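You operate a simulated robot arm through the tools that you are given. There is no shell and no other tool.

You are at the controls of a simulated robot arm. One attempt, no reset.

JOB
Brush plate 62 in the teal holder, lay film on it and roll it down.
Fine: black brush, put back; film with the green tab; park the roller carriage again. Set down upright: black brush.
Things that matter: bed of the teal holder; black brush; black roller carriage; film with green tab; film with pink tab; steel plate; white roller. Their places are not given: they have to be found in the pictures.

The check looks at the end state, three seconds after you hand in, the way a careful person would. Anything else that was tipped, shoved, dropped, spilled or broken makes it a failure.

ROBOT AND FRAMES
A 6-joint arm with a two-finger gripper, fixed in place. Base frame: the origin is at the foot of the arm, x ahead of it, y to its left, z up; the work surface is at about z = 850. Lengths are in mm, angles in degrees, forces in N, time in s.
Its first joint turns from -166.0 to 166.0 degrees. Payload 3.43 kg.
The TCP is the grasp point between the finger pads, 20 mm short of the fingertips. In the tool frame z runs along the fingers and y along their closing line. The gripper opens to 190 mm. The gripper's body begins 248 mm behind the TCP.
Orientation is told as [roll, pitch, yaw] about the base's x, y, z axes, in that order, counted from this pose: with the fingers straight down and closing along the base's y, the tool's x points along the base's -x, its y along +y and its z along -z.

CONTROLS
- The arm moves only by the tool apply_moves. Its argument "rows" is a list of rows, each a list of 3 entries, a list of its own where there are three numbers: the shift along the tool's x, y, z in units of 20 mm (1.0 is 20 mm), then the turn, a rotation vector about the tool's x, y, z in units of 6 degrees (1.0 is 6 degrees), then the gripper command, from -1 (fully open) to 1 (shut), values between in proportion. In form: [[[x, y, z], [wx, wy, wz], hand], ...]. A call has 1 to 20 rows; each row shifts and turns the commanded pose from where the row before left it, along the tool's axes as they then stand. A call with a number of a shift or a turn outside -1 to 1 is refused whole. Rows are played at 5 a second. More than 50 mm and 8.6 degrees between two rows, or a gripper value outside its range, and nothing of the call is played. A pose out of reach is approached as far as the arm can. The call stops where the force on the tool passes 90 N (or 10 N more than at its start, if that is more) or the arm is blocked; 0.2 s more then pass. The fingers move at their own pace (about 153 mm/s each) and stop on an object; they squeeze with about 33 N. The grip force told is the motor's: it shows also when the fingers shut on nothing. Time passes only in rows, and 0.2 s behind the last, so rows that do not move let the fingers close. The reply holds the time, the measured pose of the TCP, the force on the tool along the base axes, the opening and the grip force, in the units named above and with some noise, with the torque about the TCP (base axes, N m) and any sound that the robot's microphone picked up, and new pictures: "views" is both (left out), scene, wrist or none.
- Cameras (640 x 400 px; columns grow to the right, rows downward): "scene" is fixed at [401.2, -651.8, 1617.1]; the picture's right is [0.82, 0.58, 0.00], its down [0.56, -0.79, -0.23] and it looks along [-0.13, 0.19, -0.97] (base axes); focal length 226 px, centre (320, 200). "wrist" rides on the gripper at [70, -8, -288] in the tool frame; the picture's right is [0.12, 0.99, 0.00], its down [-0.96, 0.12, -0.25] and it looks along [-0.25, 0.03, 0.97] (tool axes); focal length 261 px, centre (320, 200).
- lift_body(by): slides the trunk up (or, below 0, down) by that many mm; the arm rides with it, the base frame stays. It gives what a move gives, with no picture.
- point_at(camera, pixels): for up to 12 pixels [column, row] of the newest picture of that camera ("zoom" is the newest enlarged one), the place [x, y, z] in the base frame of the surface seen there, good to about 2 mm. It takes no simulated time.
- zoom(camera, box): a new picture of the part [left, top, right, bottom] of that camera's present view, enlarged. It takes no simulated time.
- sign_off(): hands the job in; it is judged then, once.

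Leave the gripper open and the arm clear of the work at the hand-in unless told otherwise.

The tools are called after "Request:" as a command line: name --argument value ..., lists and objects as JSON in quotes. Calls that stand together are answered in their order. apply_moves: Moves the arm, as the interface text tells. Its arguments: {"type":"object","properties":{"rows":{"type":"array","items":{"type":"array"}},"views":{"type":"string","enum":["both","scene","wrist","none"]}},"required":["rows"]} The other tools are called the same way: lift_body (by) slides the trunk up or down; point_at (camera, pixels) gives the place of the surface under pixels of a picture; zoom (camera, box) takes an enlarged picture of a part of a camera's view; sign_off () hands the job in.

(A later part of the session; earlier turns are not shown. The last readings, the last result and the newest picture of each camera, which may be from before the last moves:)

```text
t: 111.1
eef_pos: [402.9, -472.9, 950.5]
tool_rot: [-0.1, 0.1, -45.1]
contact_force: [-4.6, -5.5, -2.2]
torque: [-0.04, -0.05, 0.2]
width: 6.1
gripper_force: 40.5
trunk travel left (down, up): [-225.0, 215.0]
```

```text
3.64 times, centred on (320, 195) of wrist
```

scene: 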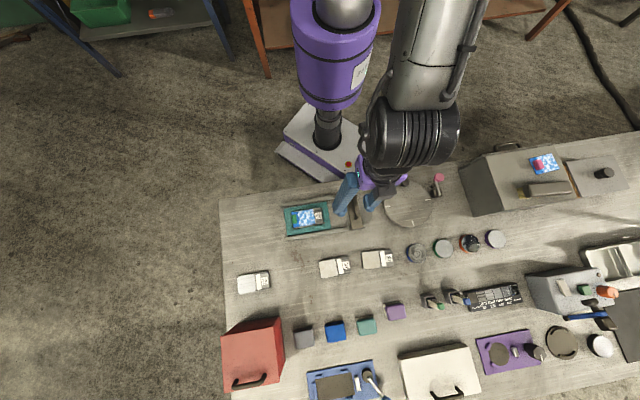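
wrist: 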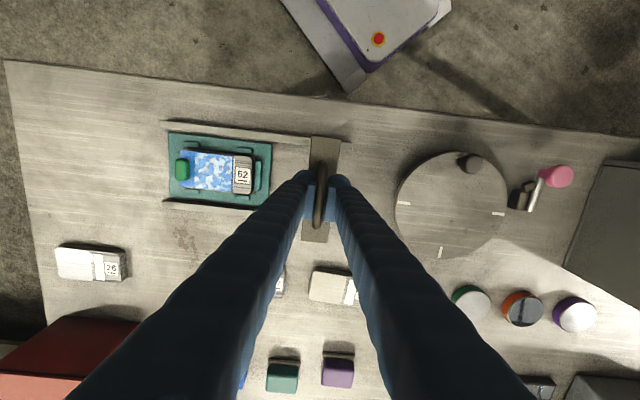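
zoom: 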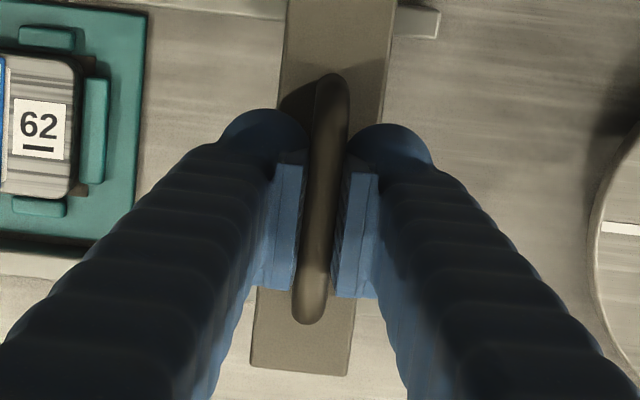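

Fingers are on both sides of the bar (40 N). I'll start sliding the carriage slowly toward the plate (−u, tool −y) and watch the forces.

Request:
apply_moves --rows '[[[0, -0.1, 0], [0, 0, 0], 1], [[0, -0.2, 0], [0, 0, 0], 1], [[0, -0.3, 0], [0, 0, 0], 1], [[0, -0.3, 0], [0, 0, 0], 1], [[0, 0, 0], [0, 0, 0], 1]]' --views "both"

Request:
zoom --camera "wrist" --box '[240, 130, 380, 250]'

```text
t: 112.3
eef_pos: [390.2, -485.9, 951.0]
tool_rot: [0.0, -0.1, -45.1]
contact_force: [2.4, -2.2, -5.3]
torque: [-0.34, -0.31, 0.25]
width: 6.3
gripper_force: 40.2
trunk travel left (down, up): [-225.0, 215.0]
```

scene: 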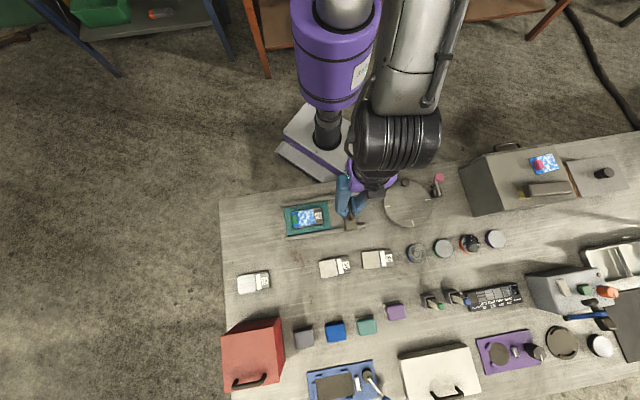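
wrist: 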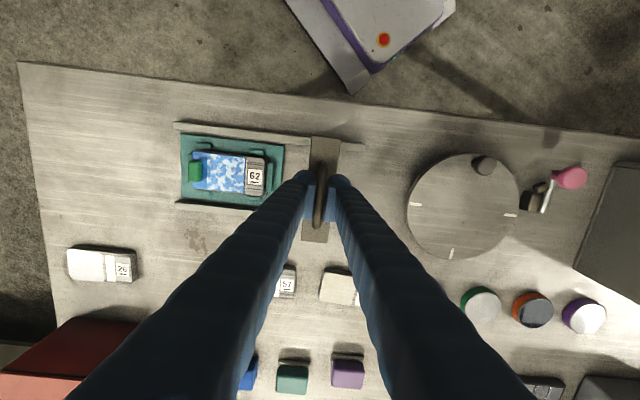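

```text
3.33 times, centred on (310, 190) of wrist
```

zoom: 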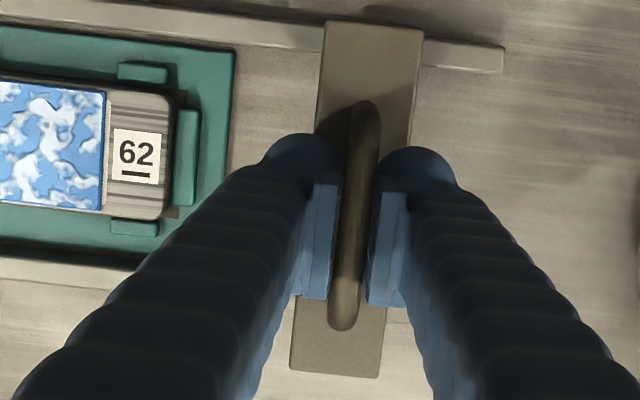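

The carriage slides easily with low force. I'll continue to just before the plate.

Request:
apply_moves --rows '[[[0, -0.4, 0], [0, 0, 0], 1], [[0, -0.4, 0], [0, 0, 0], 1], [[0, -0.4, 0], [0, 0, 0], 1], [[0, -0.4, 0], [0, 0, 0], 1], [[0, -0.4, 0], [0, 0, 0], 1], [[0, -0.4, 0], [0, 0, 0], 1], [[0, -0.4, 0], [0, 0, 0], 1], [[0, -0.4, 0], [0, 0, 0], 1], [[0, 0, 0], [0, 0, 0], 1]]' --views "both"

Request:
zoom --camera "wrist" --box '[240, 130, 380, 250]'

Request:
zoom --camera "scene" --box '[275, 180, 365, 245]'

```text
t: 114.3
eef_pos: [345.9, -530.9, 952.6]
tool_rot: [-0.1, -0.1, -45.1]
contact_force: [1.7, -1.4, -1.1]
torque: [0.37, 0.31, 0.23]
width: 6.3
gripper_force: 40.5
trunk travel left (down, up): [-225.0, 215.0]
```

scene: 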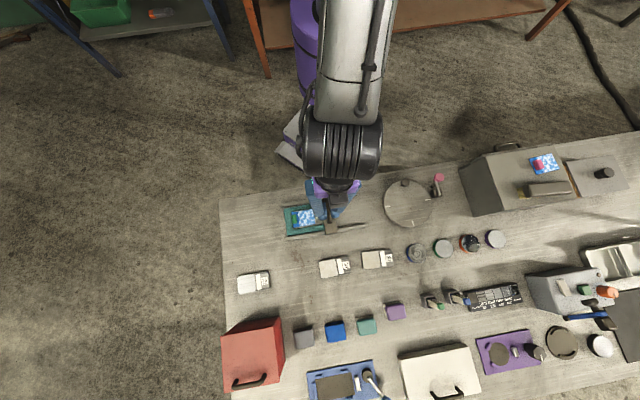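
wrist: 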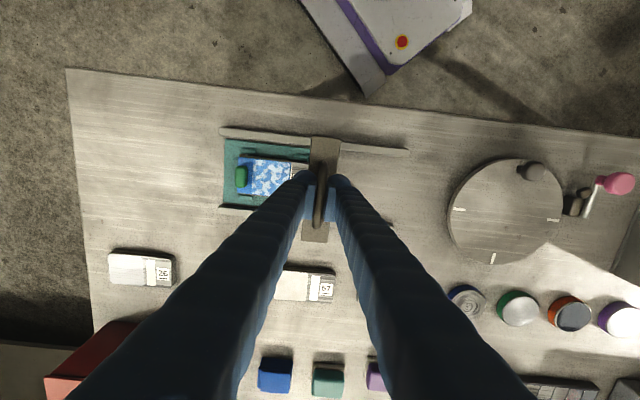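

```text
3.33 times, centred on (310, 190) of wrist
```

zoom: 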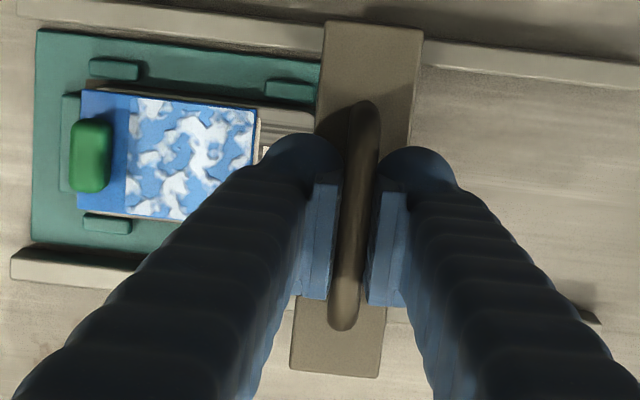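

```text
6.15 times, centred on (320, 212) of scene
```

zoom: 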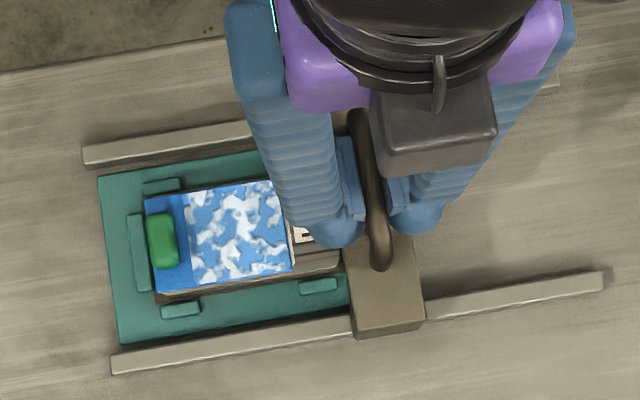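

Roller now at u≈−131, plate edge at −148. I'll continue slowly over the plate's label end.

Request:
apply_moves --rows '[[[0, -0.3, 0], [0, 0, 0], 1], [[0, -0.3, 0], [0, 0, 0], 1], [[0, -0.3, 0], [0, 0, 0], 1], [[0, -0.3, 0], [0, 0, 0], 1], [[0, -0.3, 0], [0, 0, 0], 1], [[0, 0, 0], [0, 0, 0], 1]]' --views "wrist"

Request:
zoom --camera "wrist" --box '[240, 130, 380, 250]'

```text
t: 115.7
eef_pos: [324.8, -552.0, 952.0]
tool_rot: [-0.2, -0.1, -45.0]
contact_force: [5.8, -5.6, -10.0]
torque: [-0.29, -0.31, 0.24]
width: 6.0
gripper_force: 40.1
trunk travel left (down, up): [-225.0, 215.0]
```

wrist: 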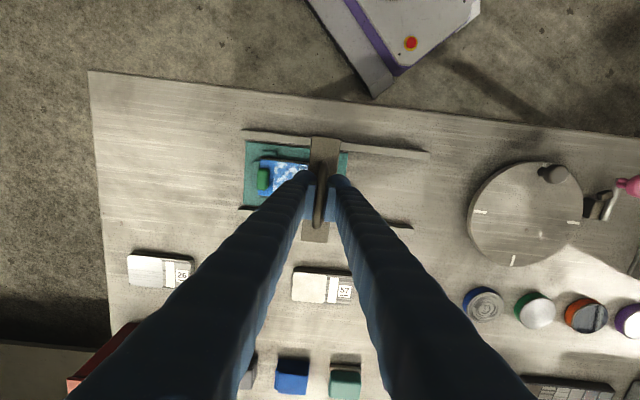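

```text
3.33 times, centred on (310, 190) of wrist
```

zoom: 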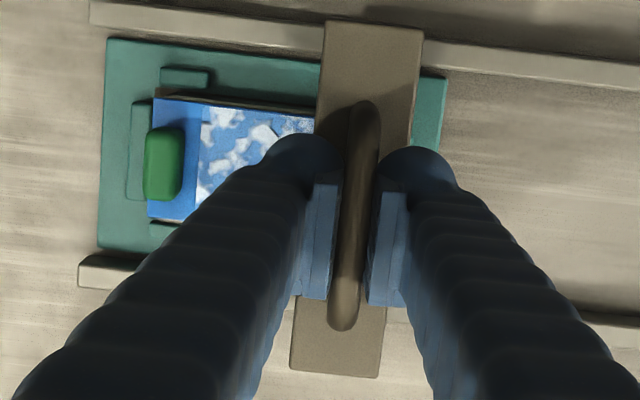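

Request:
apply_moves --rows '[[[-0.02, -0.3, 0], [0, 0, 0], 1], [[-0.02, -0.3, 0], [0, 0, 0], 1], [[0, -0.3, 0], [0, 0, 0], 1], [[0, -0.3, 0], [0, 0, 0], 1], [[0, 0, 0], [0, 0, 0], 1]]' --views "both"

Request:
zoom --camera "wrist" --box '[240, 130, 380, 250]'

Request:
zoom --camera "scene" --box '[275, 180, 365, 245]'

```text
t: 116.9
eef_pos: [308.0, -567.5, 951.5]
tool_rot: [0.0, 0.0, -45.1]
contact_force: [-1.4, 4.3, -3.2]
torque: [0.45, 0.44, 0.19]
width: 6.4
gripper_force: 40.5
trunk travel left (down, up): [-225.0, 215.0]
```

scene: 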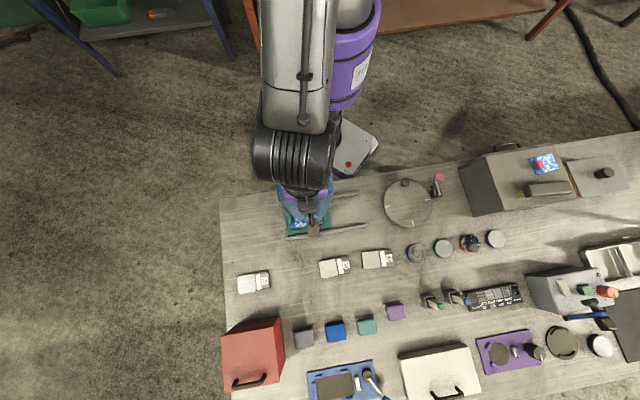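
wrist: 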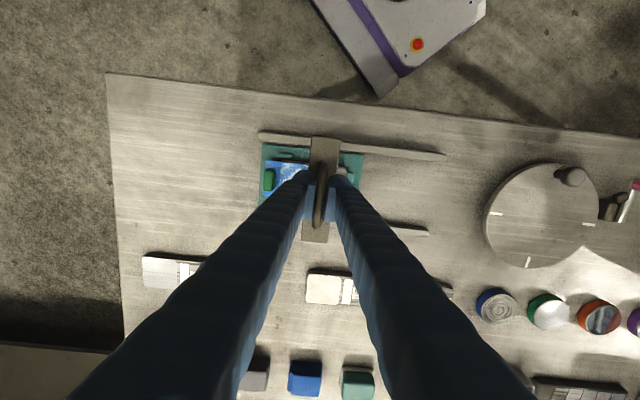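

```text
3.33 times, centred on (310, 190) of wrist
```

zoom: 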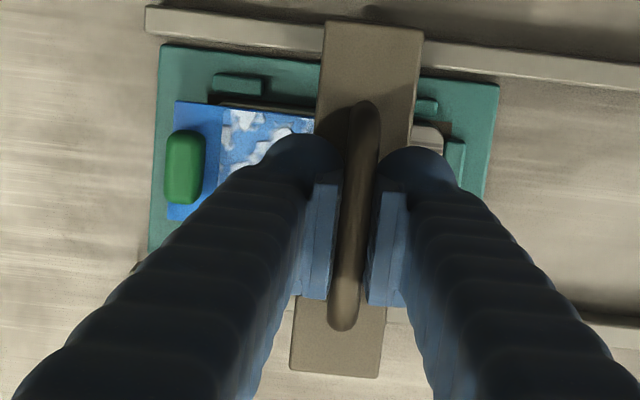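

```text
6.15 times, centred on (320, 212) of scene
```

zoom: 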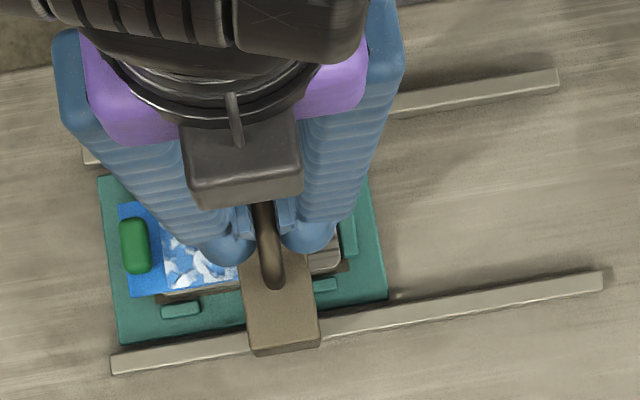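

The roller has pushed the film about 14 mm toward −u instead of riding over its edge; the tab is now past the plate end. I'll back the carriage off and test whether it can be lifted slightly to climb over the film edge.

Request:
apply_moves --rows '[[[0, 0.3, 0], [0, 0, 0], 1], [[0, 0.3, 0], [0, 0, 0], 1], [[0, 0.3, 0], [0, 0, 0], 1], [[0, 0, 0], [0, 0, 0], 1]]' --views "none"

Request:
apply_moves --rows '[[[0, 0, -0.1], [0, 0, 0], 1], [[0, 0, 0], [0, 0, 0], 1]]' --views "none"

```text
t: 117.9
eef_pos: [320.1, -555.9, 951.0]
tool_rot: [-0.1, 0.1, -45.2]
contact_force: [-4.4, 4.4, -6.4]
torque: [-0.06, -0.11, 0.21]
width: 6.5
gripper_force: 40.5
trunk travel left (down, up): [-225.0, 215.0]
```

```text
t: 118.5
eef_pos: [319.8, -555.6, 951.9]
tool_rot: [0.1, 0.2, -45.1]
contact_force: [-5.3, 3.6, -35.0]
torque: [0.06, 0.05, 0.22]
width: 6.5
gripper_force: 40.5
trunk travel left (down, up): [-225.0, 215.0]
```

Lifting 2 mm gave −35 N, so the carriage seems vertically guided (or heavy). I'll test with a little more lift to see whether the force saturates.

Request:
apply_moves --rows '[[[0, 0, -0.07], [0, 0, 0], 1], [[0, 0, 0], [0, 0, 0], 1]]' --views "none"

```text
t: 119.1
eef_pos: [319.8, -556.2, 953.2]
tool_rot: [0.0, 0.2, -45.1]
contact_force: [-6.0, 5.6, -51.5]
torque: [0.3, 0.28, 0.1]
width: 6.6
gripper_force: 40.6
trunk travel left (down, up): [-225.0, 215.0]
```

The lift force keeps rising, so the carriage is vertically guided. I'll return to neutral height and then measure film, plate and roller heights.

Request:
apply_moves --rows '[[[0, 0, 0.1], [0, 0, 0], 1], [[0, 0, 0.1], [0, 0, 0], 1], [[0, 0, 0], [0, 0, 0], 1]]' --views "both"

Request:
zoom --camera "wrist" --box '[240, 140, 350, 230]'

Request:
zoom --camera "scene" --box '[280, 190, 350, 240]'

```text
t: 119.9
eef_pos: [319.9, -556.9, 954.1]
tool_rot: [-0.1, -0.2, -45.1]
contact_force: [-8.4, 10.2, -2.9]
torque: [0.76, 0.72, 0.11]
width: 6.3
gripper_force: 40.5
trunk travel left (down, up): [-225.0, 215.0]
```

scene: 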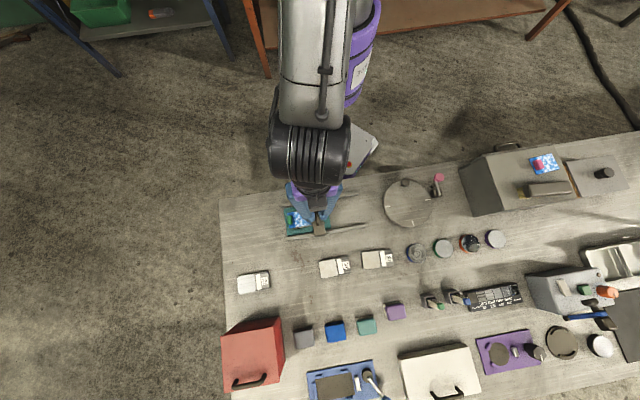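
wrist: 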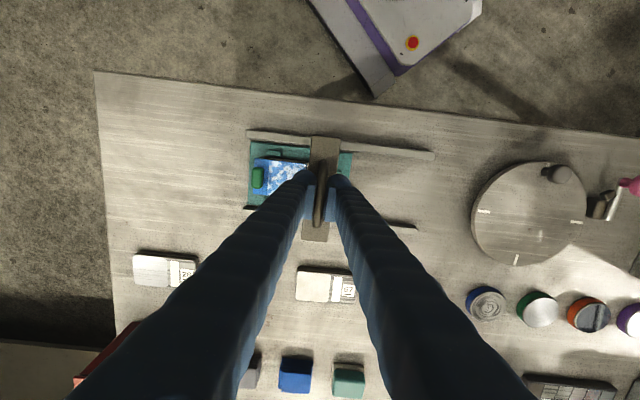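

```text
4.44 times, centred on (295, 185) of wrist
```

zoom: 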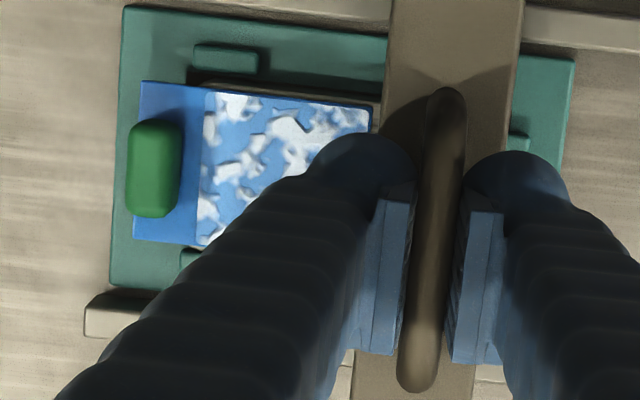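

```text
8.00 times, centred on (315, 215) of scene
```

zoom: 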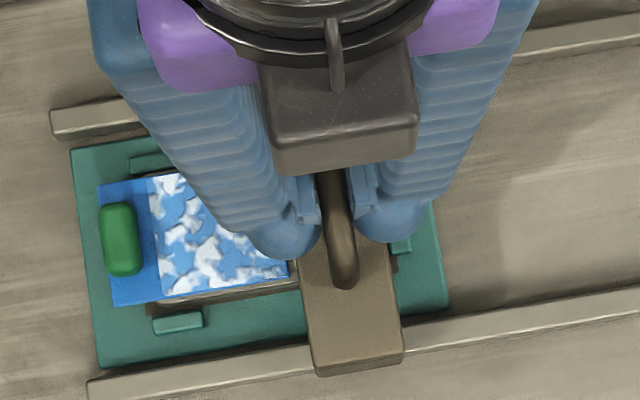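

Request:
apply_moves --rows '[[[0, 0, 0], [0, 0, 0], 1]]' --views "none"

Request:
apply_moves --rows '[[[0, 0, 0], [0, 0, 0], 1]]' --views "none"

Request:
zoom --camera "wrist" --box '[240, 140, 350, 230]'

Request:
point_at --camera "zoom" --pixels '[[170, 100], [220, 110], [260, 130], [340, 115], [365, 110], [155, 230], [210, 230], [290, 88], [150, 165], [460, 20], [130, 60], [500, 110]]'

```text
t: 120.3
eef_pos: [319.6, -556.2, 953.3]
tool_rot: [-0.1, -0.1, -45.1]
contact_force: [-8.6, 7.9, 6.8]
torque: [0.3, 0.32, 0.11]
width: 6.8
gripper_force: 40.2
trunk travel left (down, up): [-225.0, 215.0]
```

```text
t: 120.7
eef_pos: [320.7, -557.1, 953.0]
tool_rot: [-0.1, -0.3, -45.1]
contact_force: [-6.8, 5.2, 12.8]
torque: [0.02, -0.04, 0.16]
width: 6.8
gripper_force: 40.3
trunk travel left (down, up): [-225.0, 215.0]
```

```text
4.44 times, centred on (295, 185) of wrist
```

zoom: 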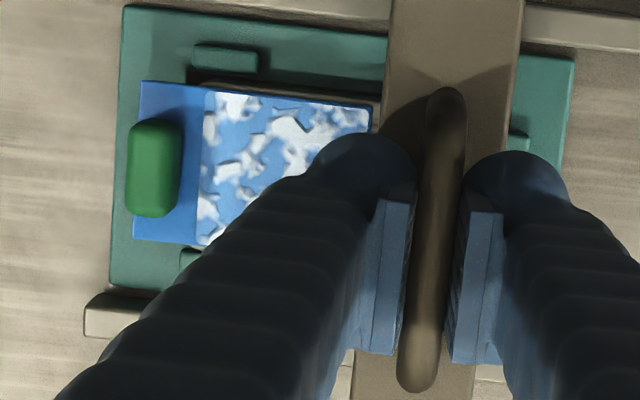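

```text
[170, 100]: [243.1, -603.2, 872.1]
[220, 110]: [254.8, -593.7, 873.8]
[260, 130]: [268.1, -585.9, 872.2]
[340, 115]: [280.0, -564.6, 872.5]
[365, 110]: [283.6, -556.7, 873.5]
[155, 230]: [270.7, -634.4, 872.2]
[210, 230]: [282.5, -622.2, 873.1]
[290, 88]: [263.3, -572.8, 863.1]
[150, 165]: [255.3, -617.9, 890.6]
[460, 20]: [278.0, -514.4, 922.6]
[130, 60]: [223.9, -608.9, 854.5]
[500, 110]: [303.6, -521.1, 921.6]
```

Film top z≈872.7, lying flat. I'll check the carriage's height now and look at the film more closely from the scene camera.

Request:
zoom --camera "scene" --box '[285, 200, 345, 240]'

Request:
point_at --camera "zoom" --pixels '[[340, 300], [345, 340], [375, 320], [330, 270], [360, 350], [170, 240], [230, 260], [290, 262], [90, 230], [300, 290], [150, 290], [440, 300]]'

```text
10.00 times, centred on (315, 220) of scene
```

zoom: 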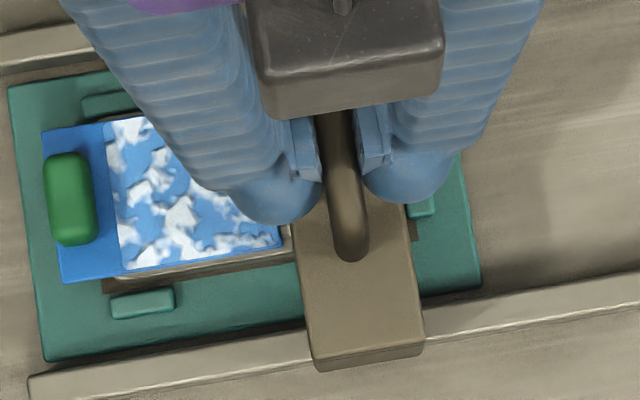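

```text
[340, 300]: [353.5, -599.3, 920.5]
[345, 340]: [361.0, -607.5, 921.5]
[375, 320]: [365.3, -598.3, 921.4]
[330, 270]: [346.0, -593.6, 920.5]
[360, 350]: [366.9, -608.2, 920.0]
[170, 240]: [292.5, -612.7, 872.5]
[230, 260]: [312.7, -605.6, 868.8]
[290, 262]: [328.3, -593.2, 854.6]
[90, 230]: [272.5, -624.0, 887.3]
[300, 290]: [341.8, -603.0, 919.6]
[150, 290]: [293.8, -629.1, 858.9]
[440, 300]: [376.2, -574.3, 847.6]
```

Carriage height is unchanged. I'll back it further off (+u) to get a clear view of the film's leading edge.

Request:
apply_moves --rows '[[[0, 0.4, 0], [0, 0, 0], 1], [[0, 0.4, 0], [0, 0, 0], 1], [[0, 0.4, 0], [0, 0, 0], 1], [[0, 0.4, 0], [0, 0, 0], 1], [[0, 0.4, 0], [0, 0, 0], 1], [[0, 0.4, 0], [0, 0, 0], 1], [[0, 0.4, 0], [0, 0, 0], 1], [[0, 0.4, 0], [0, 0, 0], 1], [[0, 0, 0], [0, 0, 0], 1]]' --views "both"

Request:
zoom --camera "scene" --box '[280, 200, 330, 235]'

Request:
zoom --camera "wrist" --box '[200, 130, 320, 230]'

```text
t: 122.7
eef_pos: [364.9, -511.5, 951.5]
tool_rot: [-0.1, -0.2, -45.0]
contact_force: [5.2, -4.2, 27.4]
torque: [-0.09, -0.1, 0.22]
width: 6.4
gripper_force: 40.1
trunk travel left (down, up): [-225.0, 215.0]
```

scene: 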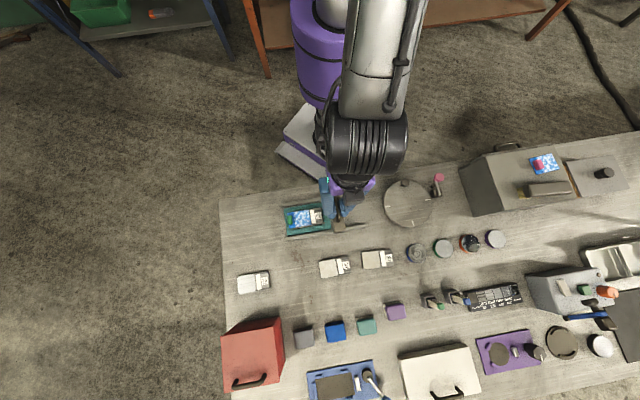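
wrist: 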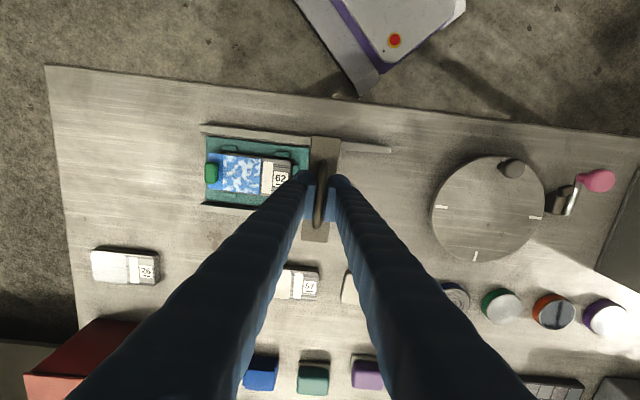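

```text
11.43 times, centred on (305, 218) of scene
```

zoom: 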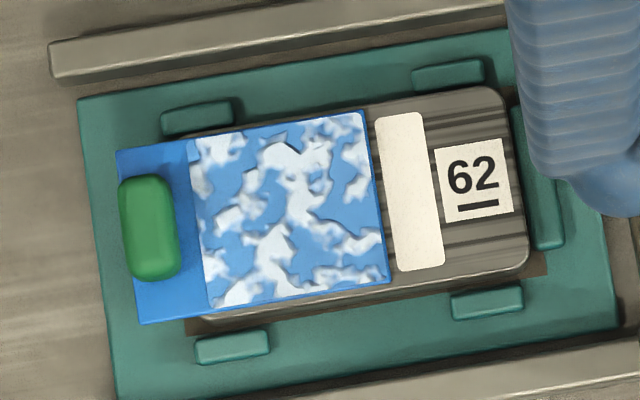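

```text
4.00 times, centred on (260, 180) of wrist
```

zoom: 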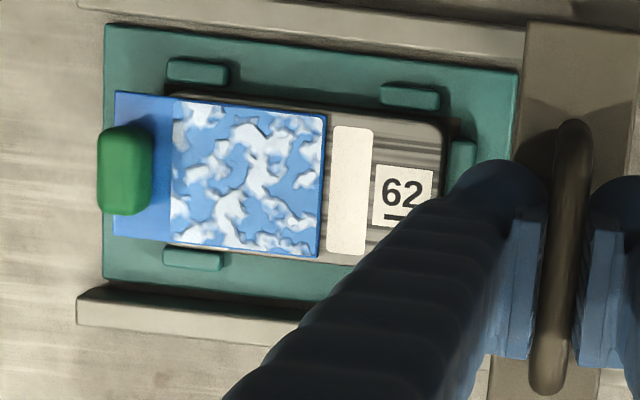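

The film now lies with its cloudy area over the brushed patch and its tab strip over the plate end. I'm currently pressing +27 N on the handle, so I'll check whether the carriage moves down under that load.

Request:
point_at --camera "zoom" --pixels '[[560, 40], [560, 80], [600, 60], [540, 120], [620, 100], [600, 30], [580, 60], [545, 60]]'

Request:
point_at --camera "scene" --pixels '[[338, 226], [341, 229], [339, 231], [343, 227]]'

```text
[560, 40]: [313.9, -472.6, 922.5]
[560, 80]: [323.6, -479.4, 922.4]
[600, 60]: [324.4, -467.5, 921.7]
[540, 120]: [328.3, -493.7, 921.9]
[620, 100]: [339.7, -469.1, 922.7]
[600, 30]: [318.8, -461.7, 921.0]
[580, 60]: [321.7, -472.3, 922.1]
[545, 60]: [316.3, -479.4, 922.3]
```

```text
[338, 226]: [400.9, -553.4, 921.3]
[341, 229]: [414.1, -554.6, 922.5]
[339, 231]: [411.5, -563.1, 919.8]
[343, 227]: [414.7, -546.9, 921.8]
```

The carriage is rigid both ways. I need a better look at the roller's height from a low angle, so I'll release the handle and raise.

Request:
apply_moves --rows '[[[0, 0, -0.08], [0, 0, 0], 1], [[0, 0, 0], [0, 0, 0], 0.7], [[0, 0, 0], [0, 0, 0], 0.4], [[0, 0, 0], [0, 0, 0], 0.4], [[0, 0, -0.5], [0, 0, 0], 0.4], [[0, 0, -1], [0, 0, 0], 0.4], [[0, 0, -1], [0, 0, 0], 0.4], [[0, 0, -1], [0, 0, 0], 0.4], [[0, 0, 0], [0, 0, 0], 0.4]]' --views "both"

```text
t: 124.7
eef_pos: [363.4, -510.7, 1021.7]
tool_rot: [-0.2, 0.0, -45.0]
contact_force: [0.8, -0.1, 0.5]
torque: [-0.02, 0.01, -0.01]
width: 56.6
gripper_force: 0.1
trunk travel left (down, up): [-225.0, 215.0]
```

scene: 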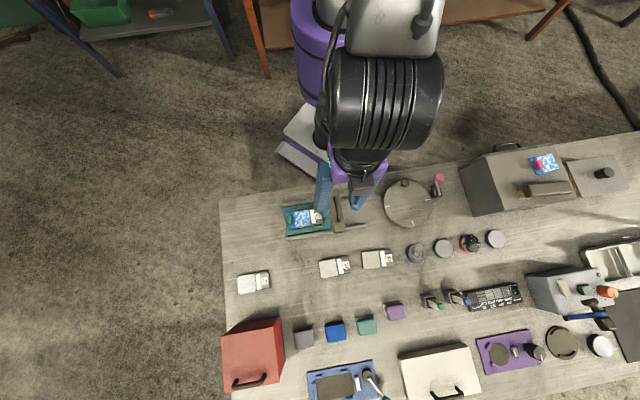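
wrist: 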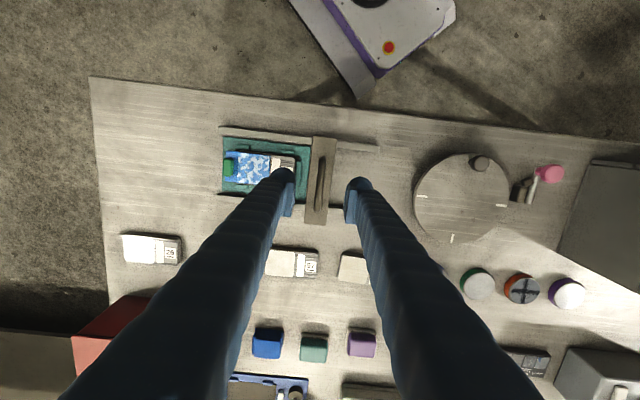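

I'll move along −u to the empty bench area left of the holder, then tilt slightly so the camera sees the roller's front from a lower angle.

Request:
apply_moves --rows '[[[0, -0.9, 0], [0, 0, 0], 0.4], [[0, -0.9, 0], [0, 0, 0], 0.4], [[0, -0.9, 0], [0, 0, 0], 0.4], [[0, -0.9, 0], [0, 0, 0], 0.4], [[0, -0.9, 0], [0, 0, 0], 0.4], [[0, -0.9, 0], [0, 0, 0], 0.4], [[0, -0.9, 0], [0, 0, 0], 0.4], [[0, -0.9, 0], [0, 0, 0], 0.4], [[0, -0.9, 0], [0, 0, 0], 0.4], [[0, -0.9, 0], [0, 0, 0], 0.4], [[0, -0.9, 0], [0, 0, 0], 0.4], [[0, -0.9, 0], [0, 0, 0], 0.4], [[0, -0.9, 0], [0, 0, 0], 0.4], [[0, -0.9, 0], [0, 0, 0], 0.4], [[0, -0.9, 0], [0, 0, 0], 0.4], [[0, -0.9, 0], [0, 0, 0], 0.4], [[0, -0.9, 0], [0, 0, 0], 0.4], [[0, 0, 0], [0, 0, 0], 0.4]]' --views "wrist"

```text
t: 128.5
eef_pos: [148.0, -727.7, 1024.2]
tool_rot: [0.0, -0.1, -45.1]
contact_force: [0.4, -0.7, -0.1]
torque: [0.02, 0.01, -0.05]
width: 57.0
gripper_force: 0.0
trunk travel left (down, up): [-225.0, 215.0]
```

wrist: 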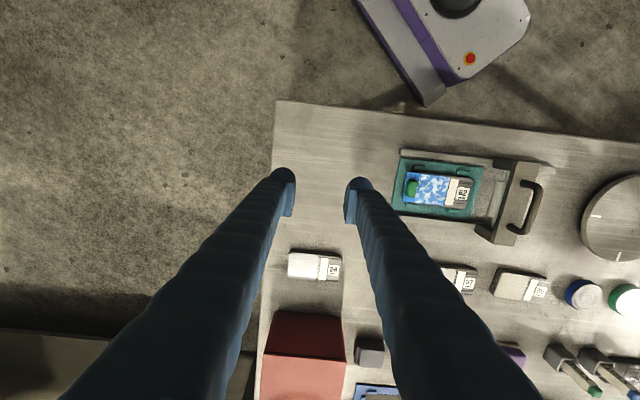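

Request:
apply_moves --rows '[[[0, 0, 1], [0, 0, 0], 0.4], [[0, 0, 1], [0, 0, 0], 0.4], [[0, 0, 1], [0, 0, 0], 0.4], [[0, 0, 1], [0, 0, 0], 0.4], [[0, 0, 1], [0, 0, 0], 0.4], [[0, 0, 0], [-1, 0, 0], 0.4], [[0, 0, 0], [-1, 0, 0], 0.4], [[0, 0, 0], [-1, 0, 0], 0.4], [[0, 0, 0], [-1, 0, 0], 0.4], [[0, 0, 0], [0, 0, 0], 0.4]]' --views "wrist"

Request:
zoom --camera "wrist" --box '[380, 100, 580, 260]'

```text
t: 130.7
eef_pos: [148.1, -726.9, 922.9]
tool_rot: [23.9, 0.0, -45.1]
contact_force: [-0.5, -0.1, -0.4]
torque: [0.12, -0.01, 0.02]
width: 57.1
gripper_force: 0.1
trunk travel left (down, up): [-225.0, 215.0]
```

wrist: 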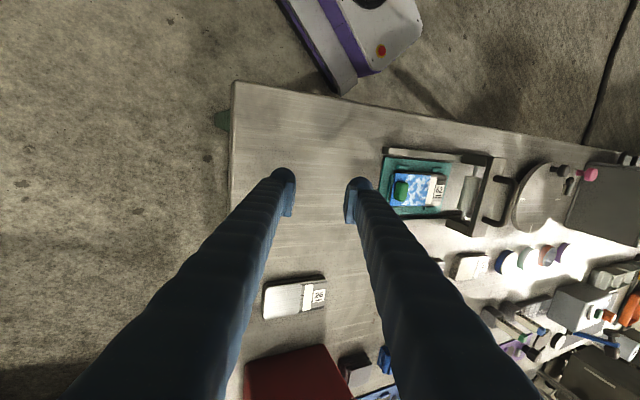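

```text
2.50 times, centred on (480, 180) of wrist
```

zoom: 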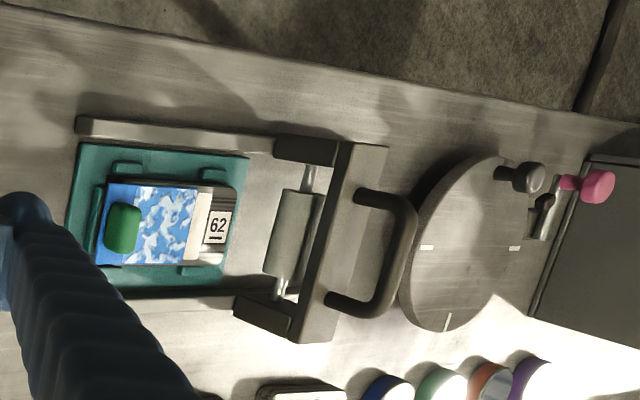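

Now I can see the roller and its axle well. I'll zoom in on it.

Request:
zoom --camera "wrist" --box '[445, 150, 515, 240]'

```text
4.44 times, centred on (480, 195) of wrist
```

zoom: 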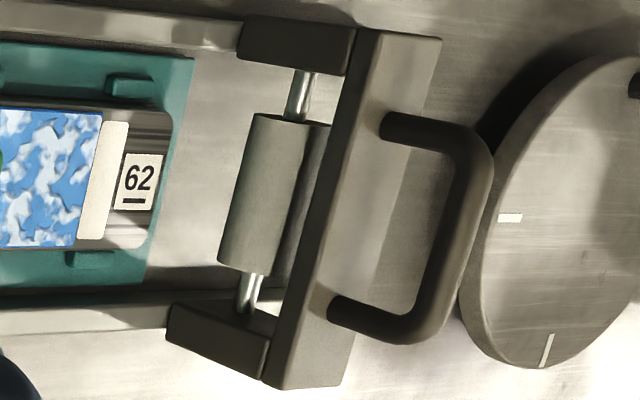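

Request:
point_at --camera "zoom" --pixels '[[244, 180], [256, 182], [268, 184], [280, 186], [292, 188], [302, 190], [310, 192], [231, 230], [245, 232], [260, 234], [275, 236], [290, 240]]'

Request:
point_at --camera "zoom" --pixels '[[252, 145], [250, 150], [247, 165], [240, 195], [234, 215], [226, 245], [300, 95], [305, 85], [250, 285], [290, 45], [215, 335], [140, 175]]'

```text
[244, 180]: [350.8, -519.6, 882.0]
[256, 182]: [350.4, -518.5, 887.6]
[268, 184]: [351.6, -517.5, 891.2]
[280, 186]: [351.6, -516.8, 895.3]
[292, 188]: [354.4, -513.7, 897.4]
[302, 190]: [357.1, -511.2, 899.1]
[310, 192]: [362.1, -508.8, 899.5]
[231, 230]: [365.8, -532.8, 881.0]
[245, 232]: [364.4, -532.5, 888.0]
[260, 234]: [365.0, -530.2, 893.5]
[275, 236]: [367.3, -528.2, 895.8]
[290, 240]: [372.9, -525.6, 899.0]
```

```text
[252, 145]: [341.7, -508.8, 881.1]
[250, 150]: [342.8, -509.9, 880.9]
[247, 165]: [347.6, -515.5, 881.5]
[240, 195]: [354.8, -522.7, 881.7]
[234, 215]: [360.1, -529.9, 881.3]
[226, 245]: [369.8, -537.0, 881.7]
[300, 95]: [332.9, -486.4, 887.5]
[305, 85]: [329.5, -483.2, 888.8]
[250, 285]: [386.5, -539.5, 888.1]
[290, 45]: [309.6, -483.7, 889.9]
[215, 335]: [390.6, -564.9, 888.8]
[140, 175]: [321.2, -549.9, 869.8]
```

From this view the roller has radius ≈15 and centre z≈884.7, so its bottom is at ≈869.6, level with the plate top (869.8). The ~2 mm film stands proud, so its edge was simply pushed. The film now sits with its cloudy area right over the brushed patch. I'll look at the film's exact position from here before deciding.

Request:
zoom --camera "wrist" --box '[385, 150, 465, 220]'

Request:
zoom --camera "scene" --box '[280, 198, 330, 238]'

```text
5.71 times, centred on (425, 185) of wrist
```

zoom: 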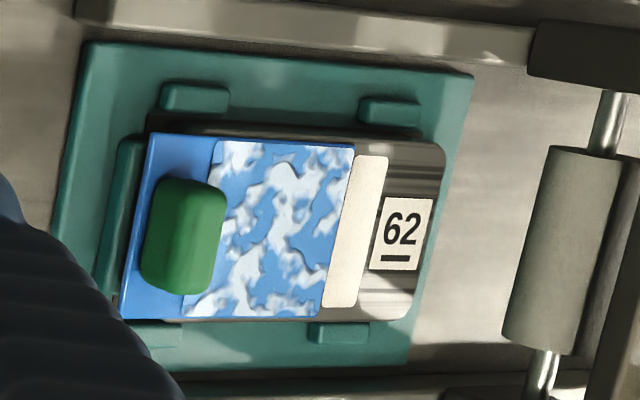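

```text
10.00 times, centred on (305, 218) of scene
```

zoom: 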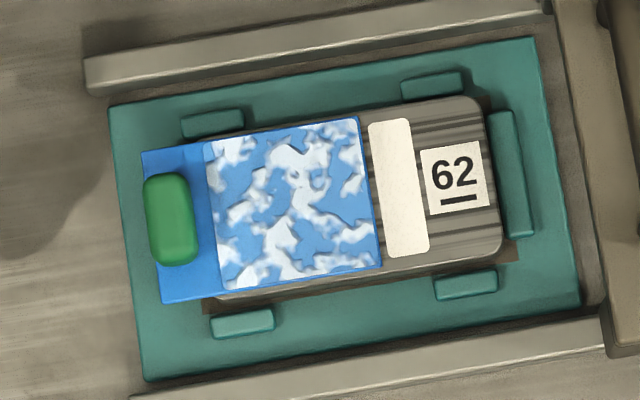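

Request:
point_at --camera "zoom" --pixels '[[145, 156], [357, 120], [376, 264], [166, 299], [208, 146], [224, 286], [468, 100], [498, 250], [210, 300], [240, 215], [398, 190], [155, 215]]'

```text
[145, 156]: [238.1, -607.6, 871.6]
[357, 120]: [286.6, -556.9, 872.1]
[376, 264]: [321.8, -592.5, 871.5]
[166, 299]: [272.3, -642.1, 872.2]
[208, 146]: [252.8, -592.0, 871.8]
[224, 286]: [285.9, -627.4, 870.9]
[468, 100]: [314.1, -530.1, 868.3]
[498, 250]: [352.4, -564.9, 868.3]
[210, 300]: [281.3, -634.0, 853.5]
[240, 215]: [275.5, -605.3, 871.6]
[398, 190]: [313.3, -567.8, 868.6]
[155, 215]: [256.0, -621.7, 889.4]
```

The film is straight, with its cloudy area inside the brushed patch (film centre u≈−226.5). I'll go back to the handle and test gently whether the roller climbs at the film's edge now, starting by undoing the tilt.

Request:
apply_moves --rows '[[[0, 0, 0], [1, 0, 0], 0.4], [[0, 0, 0], [1, 0, 0], 0.4], [[0, 0, 0], [1, 0, 0], 0.4], [[0, 0, 0], [1, 0, 0], 0.4], [[0, 0, -1], [0, 0, 0], 0.4], [[0, 0, -1], [0, 0, 0], 0.4], [[0, 0, -1], [0, 0, 0], 0.4], [[0, 0, -1], [0, 0, 0], 0.4], [[0, 0, -1], [0, 0, 0], 0.4], [[0, 0, 0], [0, 0, 0], 0.4]]' --views "none"

Request:
apply_moves --rows '[[[0, 0.9, 0], [0, 0, 0], 0.4], [[0, 0.9, 0], [0, 0, 0], 0.4], [[0, 0.9, 0], [0, 0, 0], 0.4], [[0, 0.9, 0], [0, 0, 0], 0.4], [[0, 0.9, 0], [0, 0, 0], 0.4], [[0, 0.9, 0], [0, 0, 0], 0.4], [[0, 0.9, 0], [0, 0, 0], 0.4], [[0, 0.9, 0], [0, 0, 0], 0.4], [[0, 0.9, 0], [0, 0, 0], 0.4], [[0, 0.9, 0], [0, 0, 0], 0.4], [[0, 0.9, 0], [0, 0, 0], 0.4], [[0, 0.9, 0], [0, 0, 0], 0.4], [[0, 0.9, 0], [0, 0, 0], 0.4], [[0, 0.9, 0], [0, 0, 0], 0.4], [[0, 0.9, 0], [0, 0, 0], 0.4], [[0, 0.9, 0], [0, 0, 0], 0.4], [[0, 0.9, 0], [0, 0, 0], 0.4], [[0, 0, 0], [0, 0, 0], 0.4]]' --views "wrist"

Request:
zoom --camera "wrist" --box '[260, 130, 380, 230]'

```text
t: 132.9
eef_pos: [148.7, -725.0, 1024.5]
tool_rot: [0.0, -0.1, -45.1]
contact_force: [0.5, 0.7, -0.4]
torque: [-0.08, 0.02, 0.0]
width: 57.0
gripper_force: 0.2
trunk travel left (down, up): [-225.0, 215.0]
```

```text
t: 136.7
eef_pos: [364.3, -510.6, 1022.9]
tool_rot: [-0.1, 0.0, -45.0]
contact_force: [-0.1, -1.1, 0.6]
torque: [-0.01, -0.02, 0.02]
width: 56.7
gripper_force: 0.0
trunk travel left (down, up): [-225.0, 215.0]
```

wrist: 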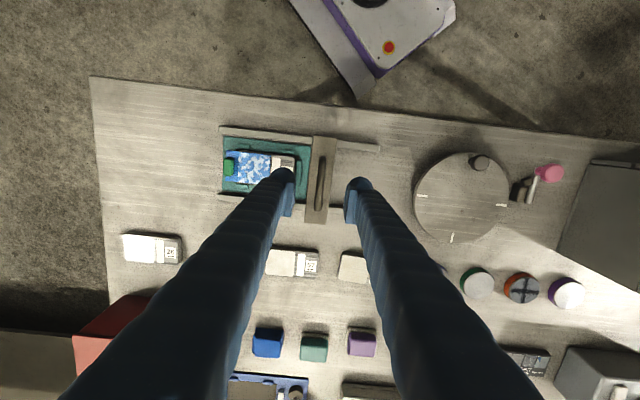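

```text
4.00 times, centred on (320, 180) of wrist
```

zoom: 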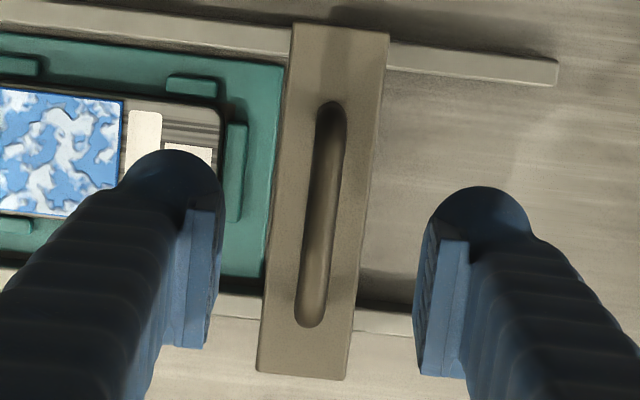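

I'll descend to grip the handle again.

Request:
apply_moves --rows '[[[0, 0, 1], [0, 0, 0], 0.4], [[0, 0, 1], [0, 0, 0], 0.4], [[0, 0, 1], [0, 0, 0], 0.4], [[0, 0, 0.45], [0, 0, 0], 0.4], [[0, 0, 0], [0, 0, 0], 0.6], [[0, 0, 0], [0, 0, 0], 0.8], [[0, 0, 0], [0, 0, 0], 1], [[0, 0, 0], [0, 0, 0], 1]]' --views "none"

Request:
apply_moves --rows '[[[0, -0.4, 0], [0, 0, 0], 1], [[0, -0.4, 0], [0, 0, 0], 1], [[0, -0.4, 0], [0, 0, 0], 1], [[0, -0.4, 0], [0, 0, 0], 1], [[0, -0.4, 0], [0, 0, 0], 1], [[0, -0.4, 0], [0, 0, 0], 1], [[0, -0.4, 0], [0, 0, 0], 1], [[0, -0.4, 0], [0, 0, 0], 1], [[0, -0.4, 0], [0, 0, 0], 1], [[0, 0, 0], [0, 0, 0], 1]]' --views "both"

Request:
zoom --camera "wrist" --box '[240, 140, 350, 230]'

```text
t: 138.5
eef_pos: [365.3, -511.2, 953.0]
tool_rot: [-0.1, 0.0, -45.1]
contact_force: [0.9, -0.2, -4.8]
torque: [-0.1, -0.05, 0.11]
width: 7.0
gripper_force: 40.6
trunk travel left (down, up): [-225.0, 215.0]
```

```text
t: 140.7
eef_pos: [313.6, -562.5, 954.2]
tool_rot: [-0.2, 0.0, -45.2]
contact_force: [3.6, -3.6, 4.1]
torque: [-0.13, -0.13, 0.1]
width: 6.6
gripper_force: 40.5
trunk travel left (down, up): [-225.0, 215.0]
```

scene: 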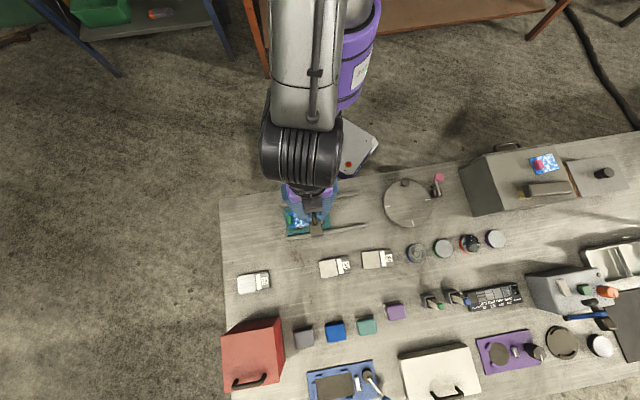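
wrist: 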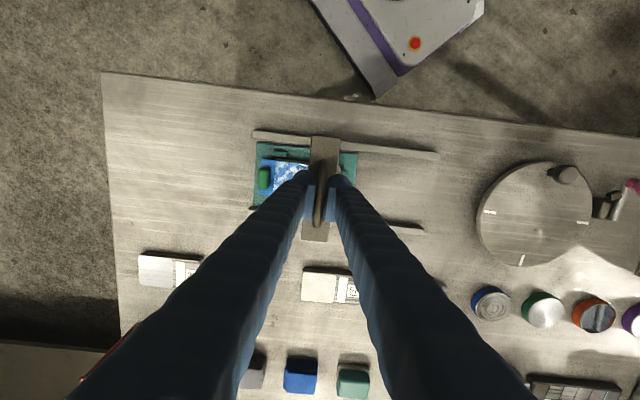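

```text
4.44 times, centred on (295, 185) of wrist
```

zoom: 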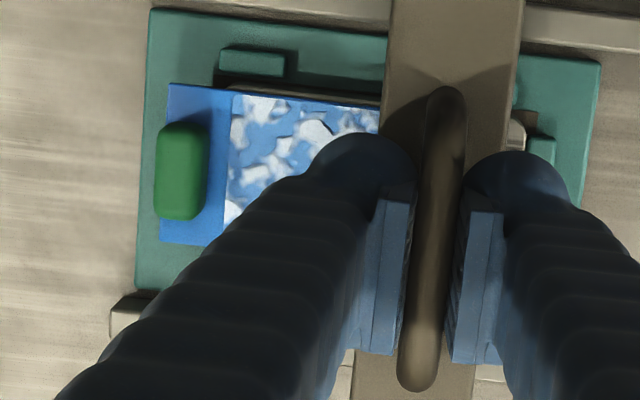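

Roller at u≈−176 and film edge at −191. I'll advance 12 mm slowly to test the contact with the film edge.

Request:
apply_moves --rows '[[[0, -0.15, 0], [0, 0, 0], 1], [[0, -0.15, 0], [0, 0, 0], 1], [[0, -0.15, 0], [0, 0, 0], 1], [[0, -0.15, 0], [0, 0, 0], 1], [[0, 0, 0], [0, 0, 0], 1]]' --views "both"

Request:
zoom --camera "wrist" --box '[240, 140, 350, 230]'

Request:
zoom --camera "scene" --box '[280, 198, 330, 238]'

```text
t: 141.9
eef_pos: [306.4, -571.0, 953.8]
tool_rot: [0.0, 0.0, -45.1]
contact_force: [8.3, -4.2, -2.9]
torque: [0.25, 0.23, 0.14]
width: 6.6
gripper_force: 40.6
trunk travel left (down, up): [-225.0, 215.0]
```

scene: 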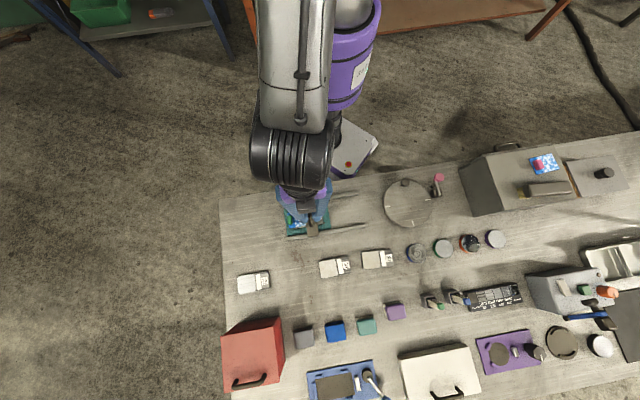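
wrist: 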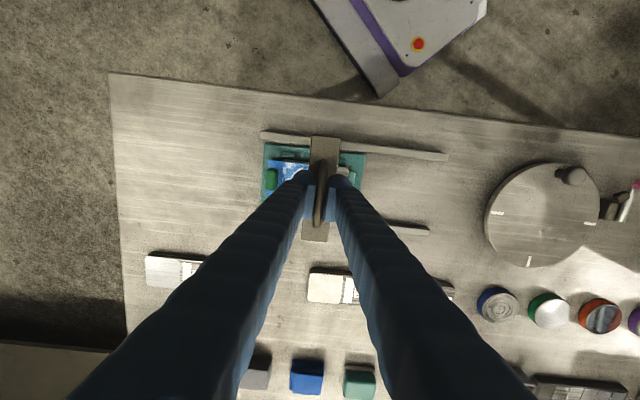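

```text
4.44 times, centred on (295, 185) of wrist
```

zoom: 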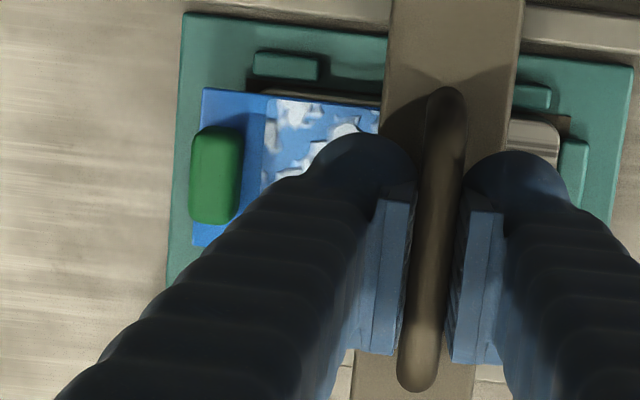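

```text
10.00 times, centred on (305, 218) of scene
```

zoom: 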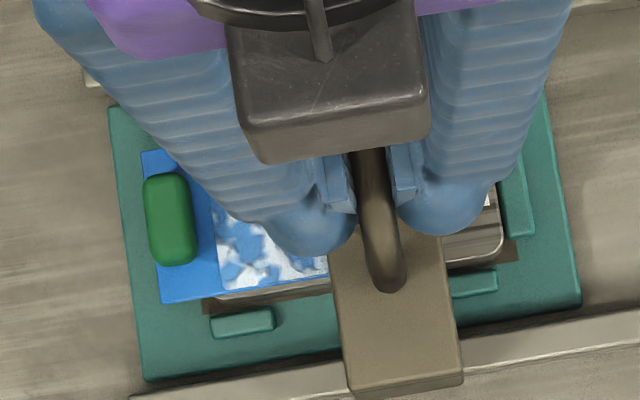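

The film hasn't moved (same position in the scene view) though the roller is now at u≈−187. I'll advance another 8 mm carefully.

Request:
apply_moves --rows '[[[-0.01, -0.1, 0], [0, 0, 0], 1], [[0, -0.1, 0], [0, 0, 0], 1], [[0, -0.1, 0], [0, 0, 0], 1], [[0, -0.1, 0], [0, 0, 0], 1], [[0, 0, 0], [0, 0, 0], 1]]' --views "both"

Request:
zoom --camera "wrist" --box '[240, 140, 350, 230]'

Request:
zoom --camera "scene" --box '[280, 198, 330, 238]'

```text
t: 143.1
eef_pos: [300.8, -576.8, 953.1]
tool_rot: [-0.1, 0.2, -45.1]
contact_force: [5.5, -3.5, -17.6]
torque: [0.05, -0.02, 0.12]
width: 6.8
gripper_force: 40.5
trunk travel left (down, up): [-225.0, 215.0]
```

scene: 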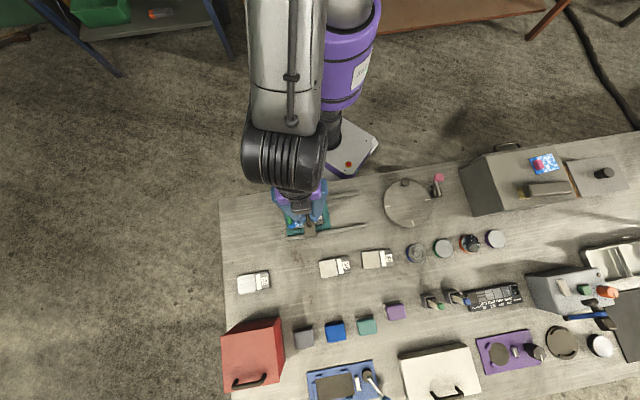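
wrist: 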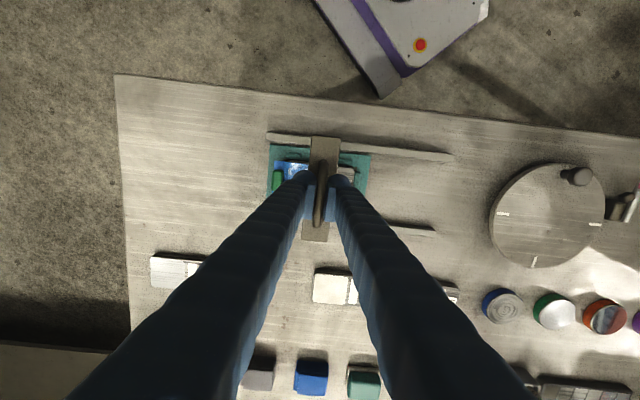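

```text
4.44 times, centred on (295, 185) of wrist
```

zoom: 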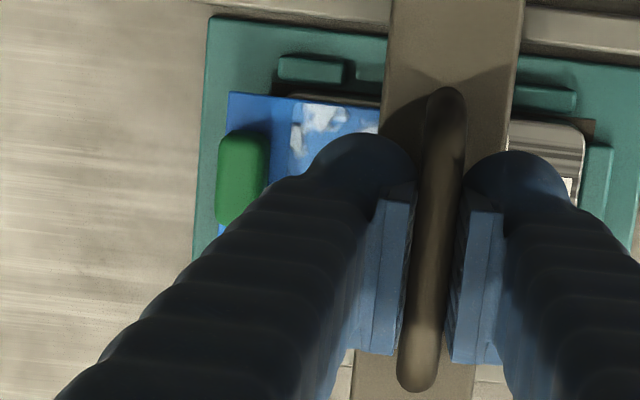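

```text
10.00 times, centred on (305, 218) of scene
```

zoom: 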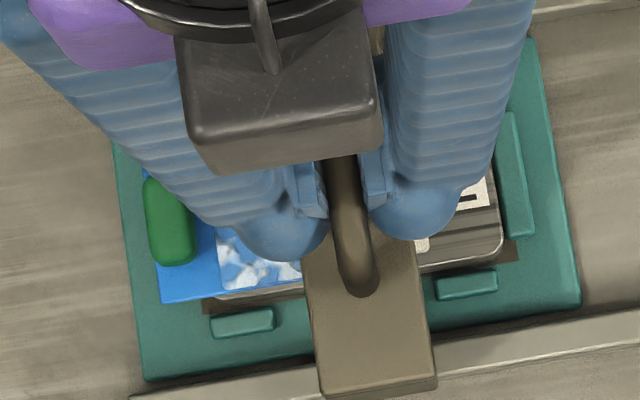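

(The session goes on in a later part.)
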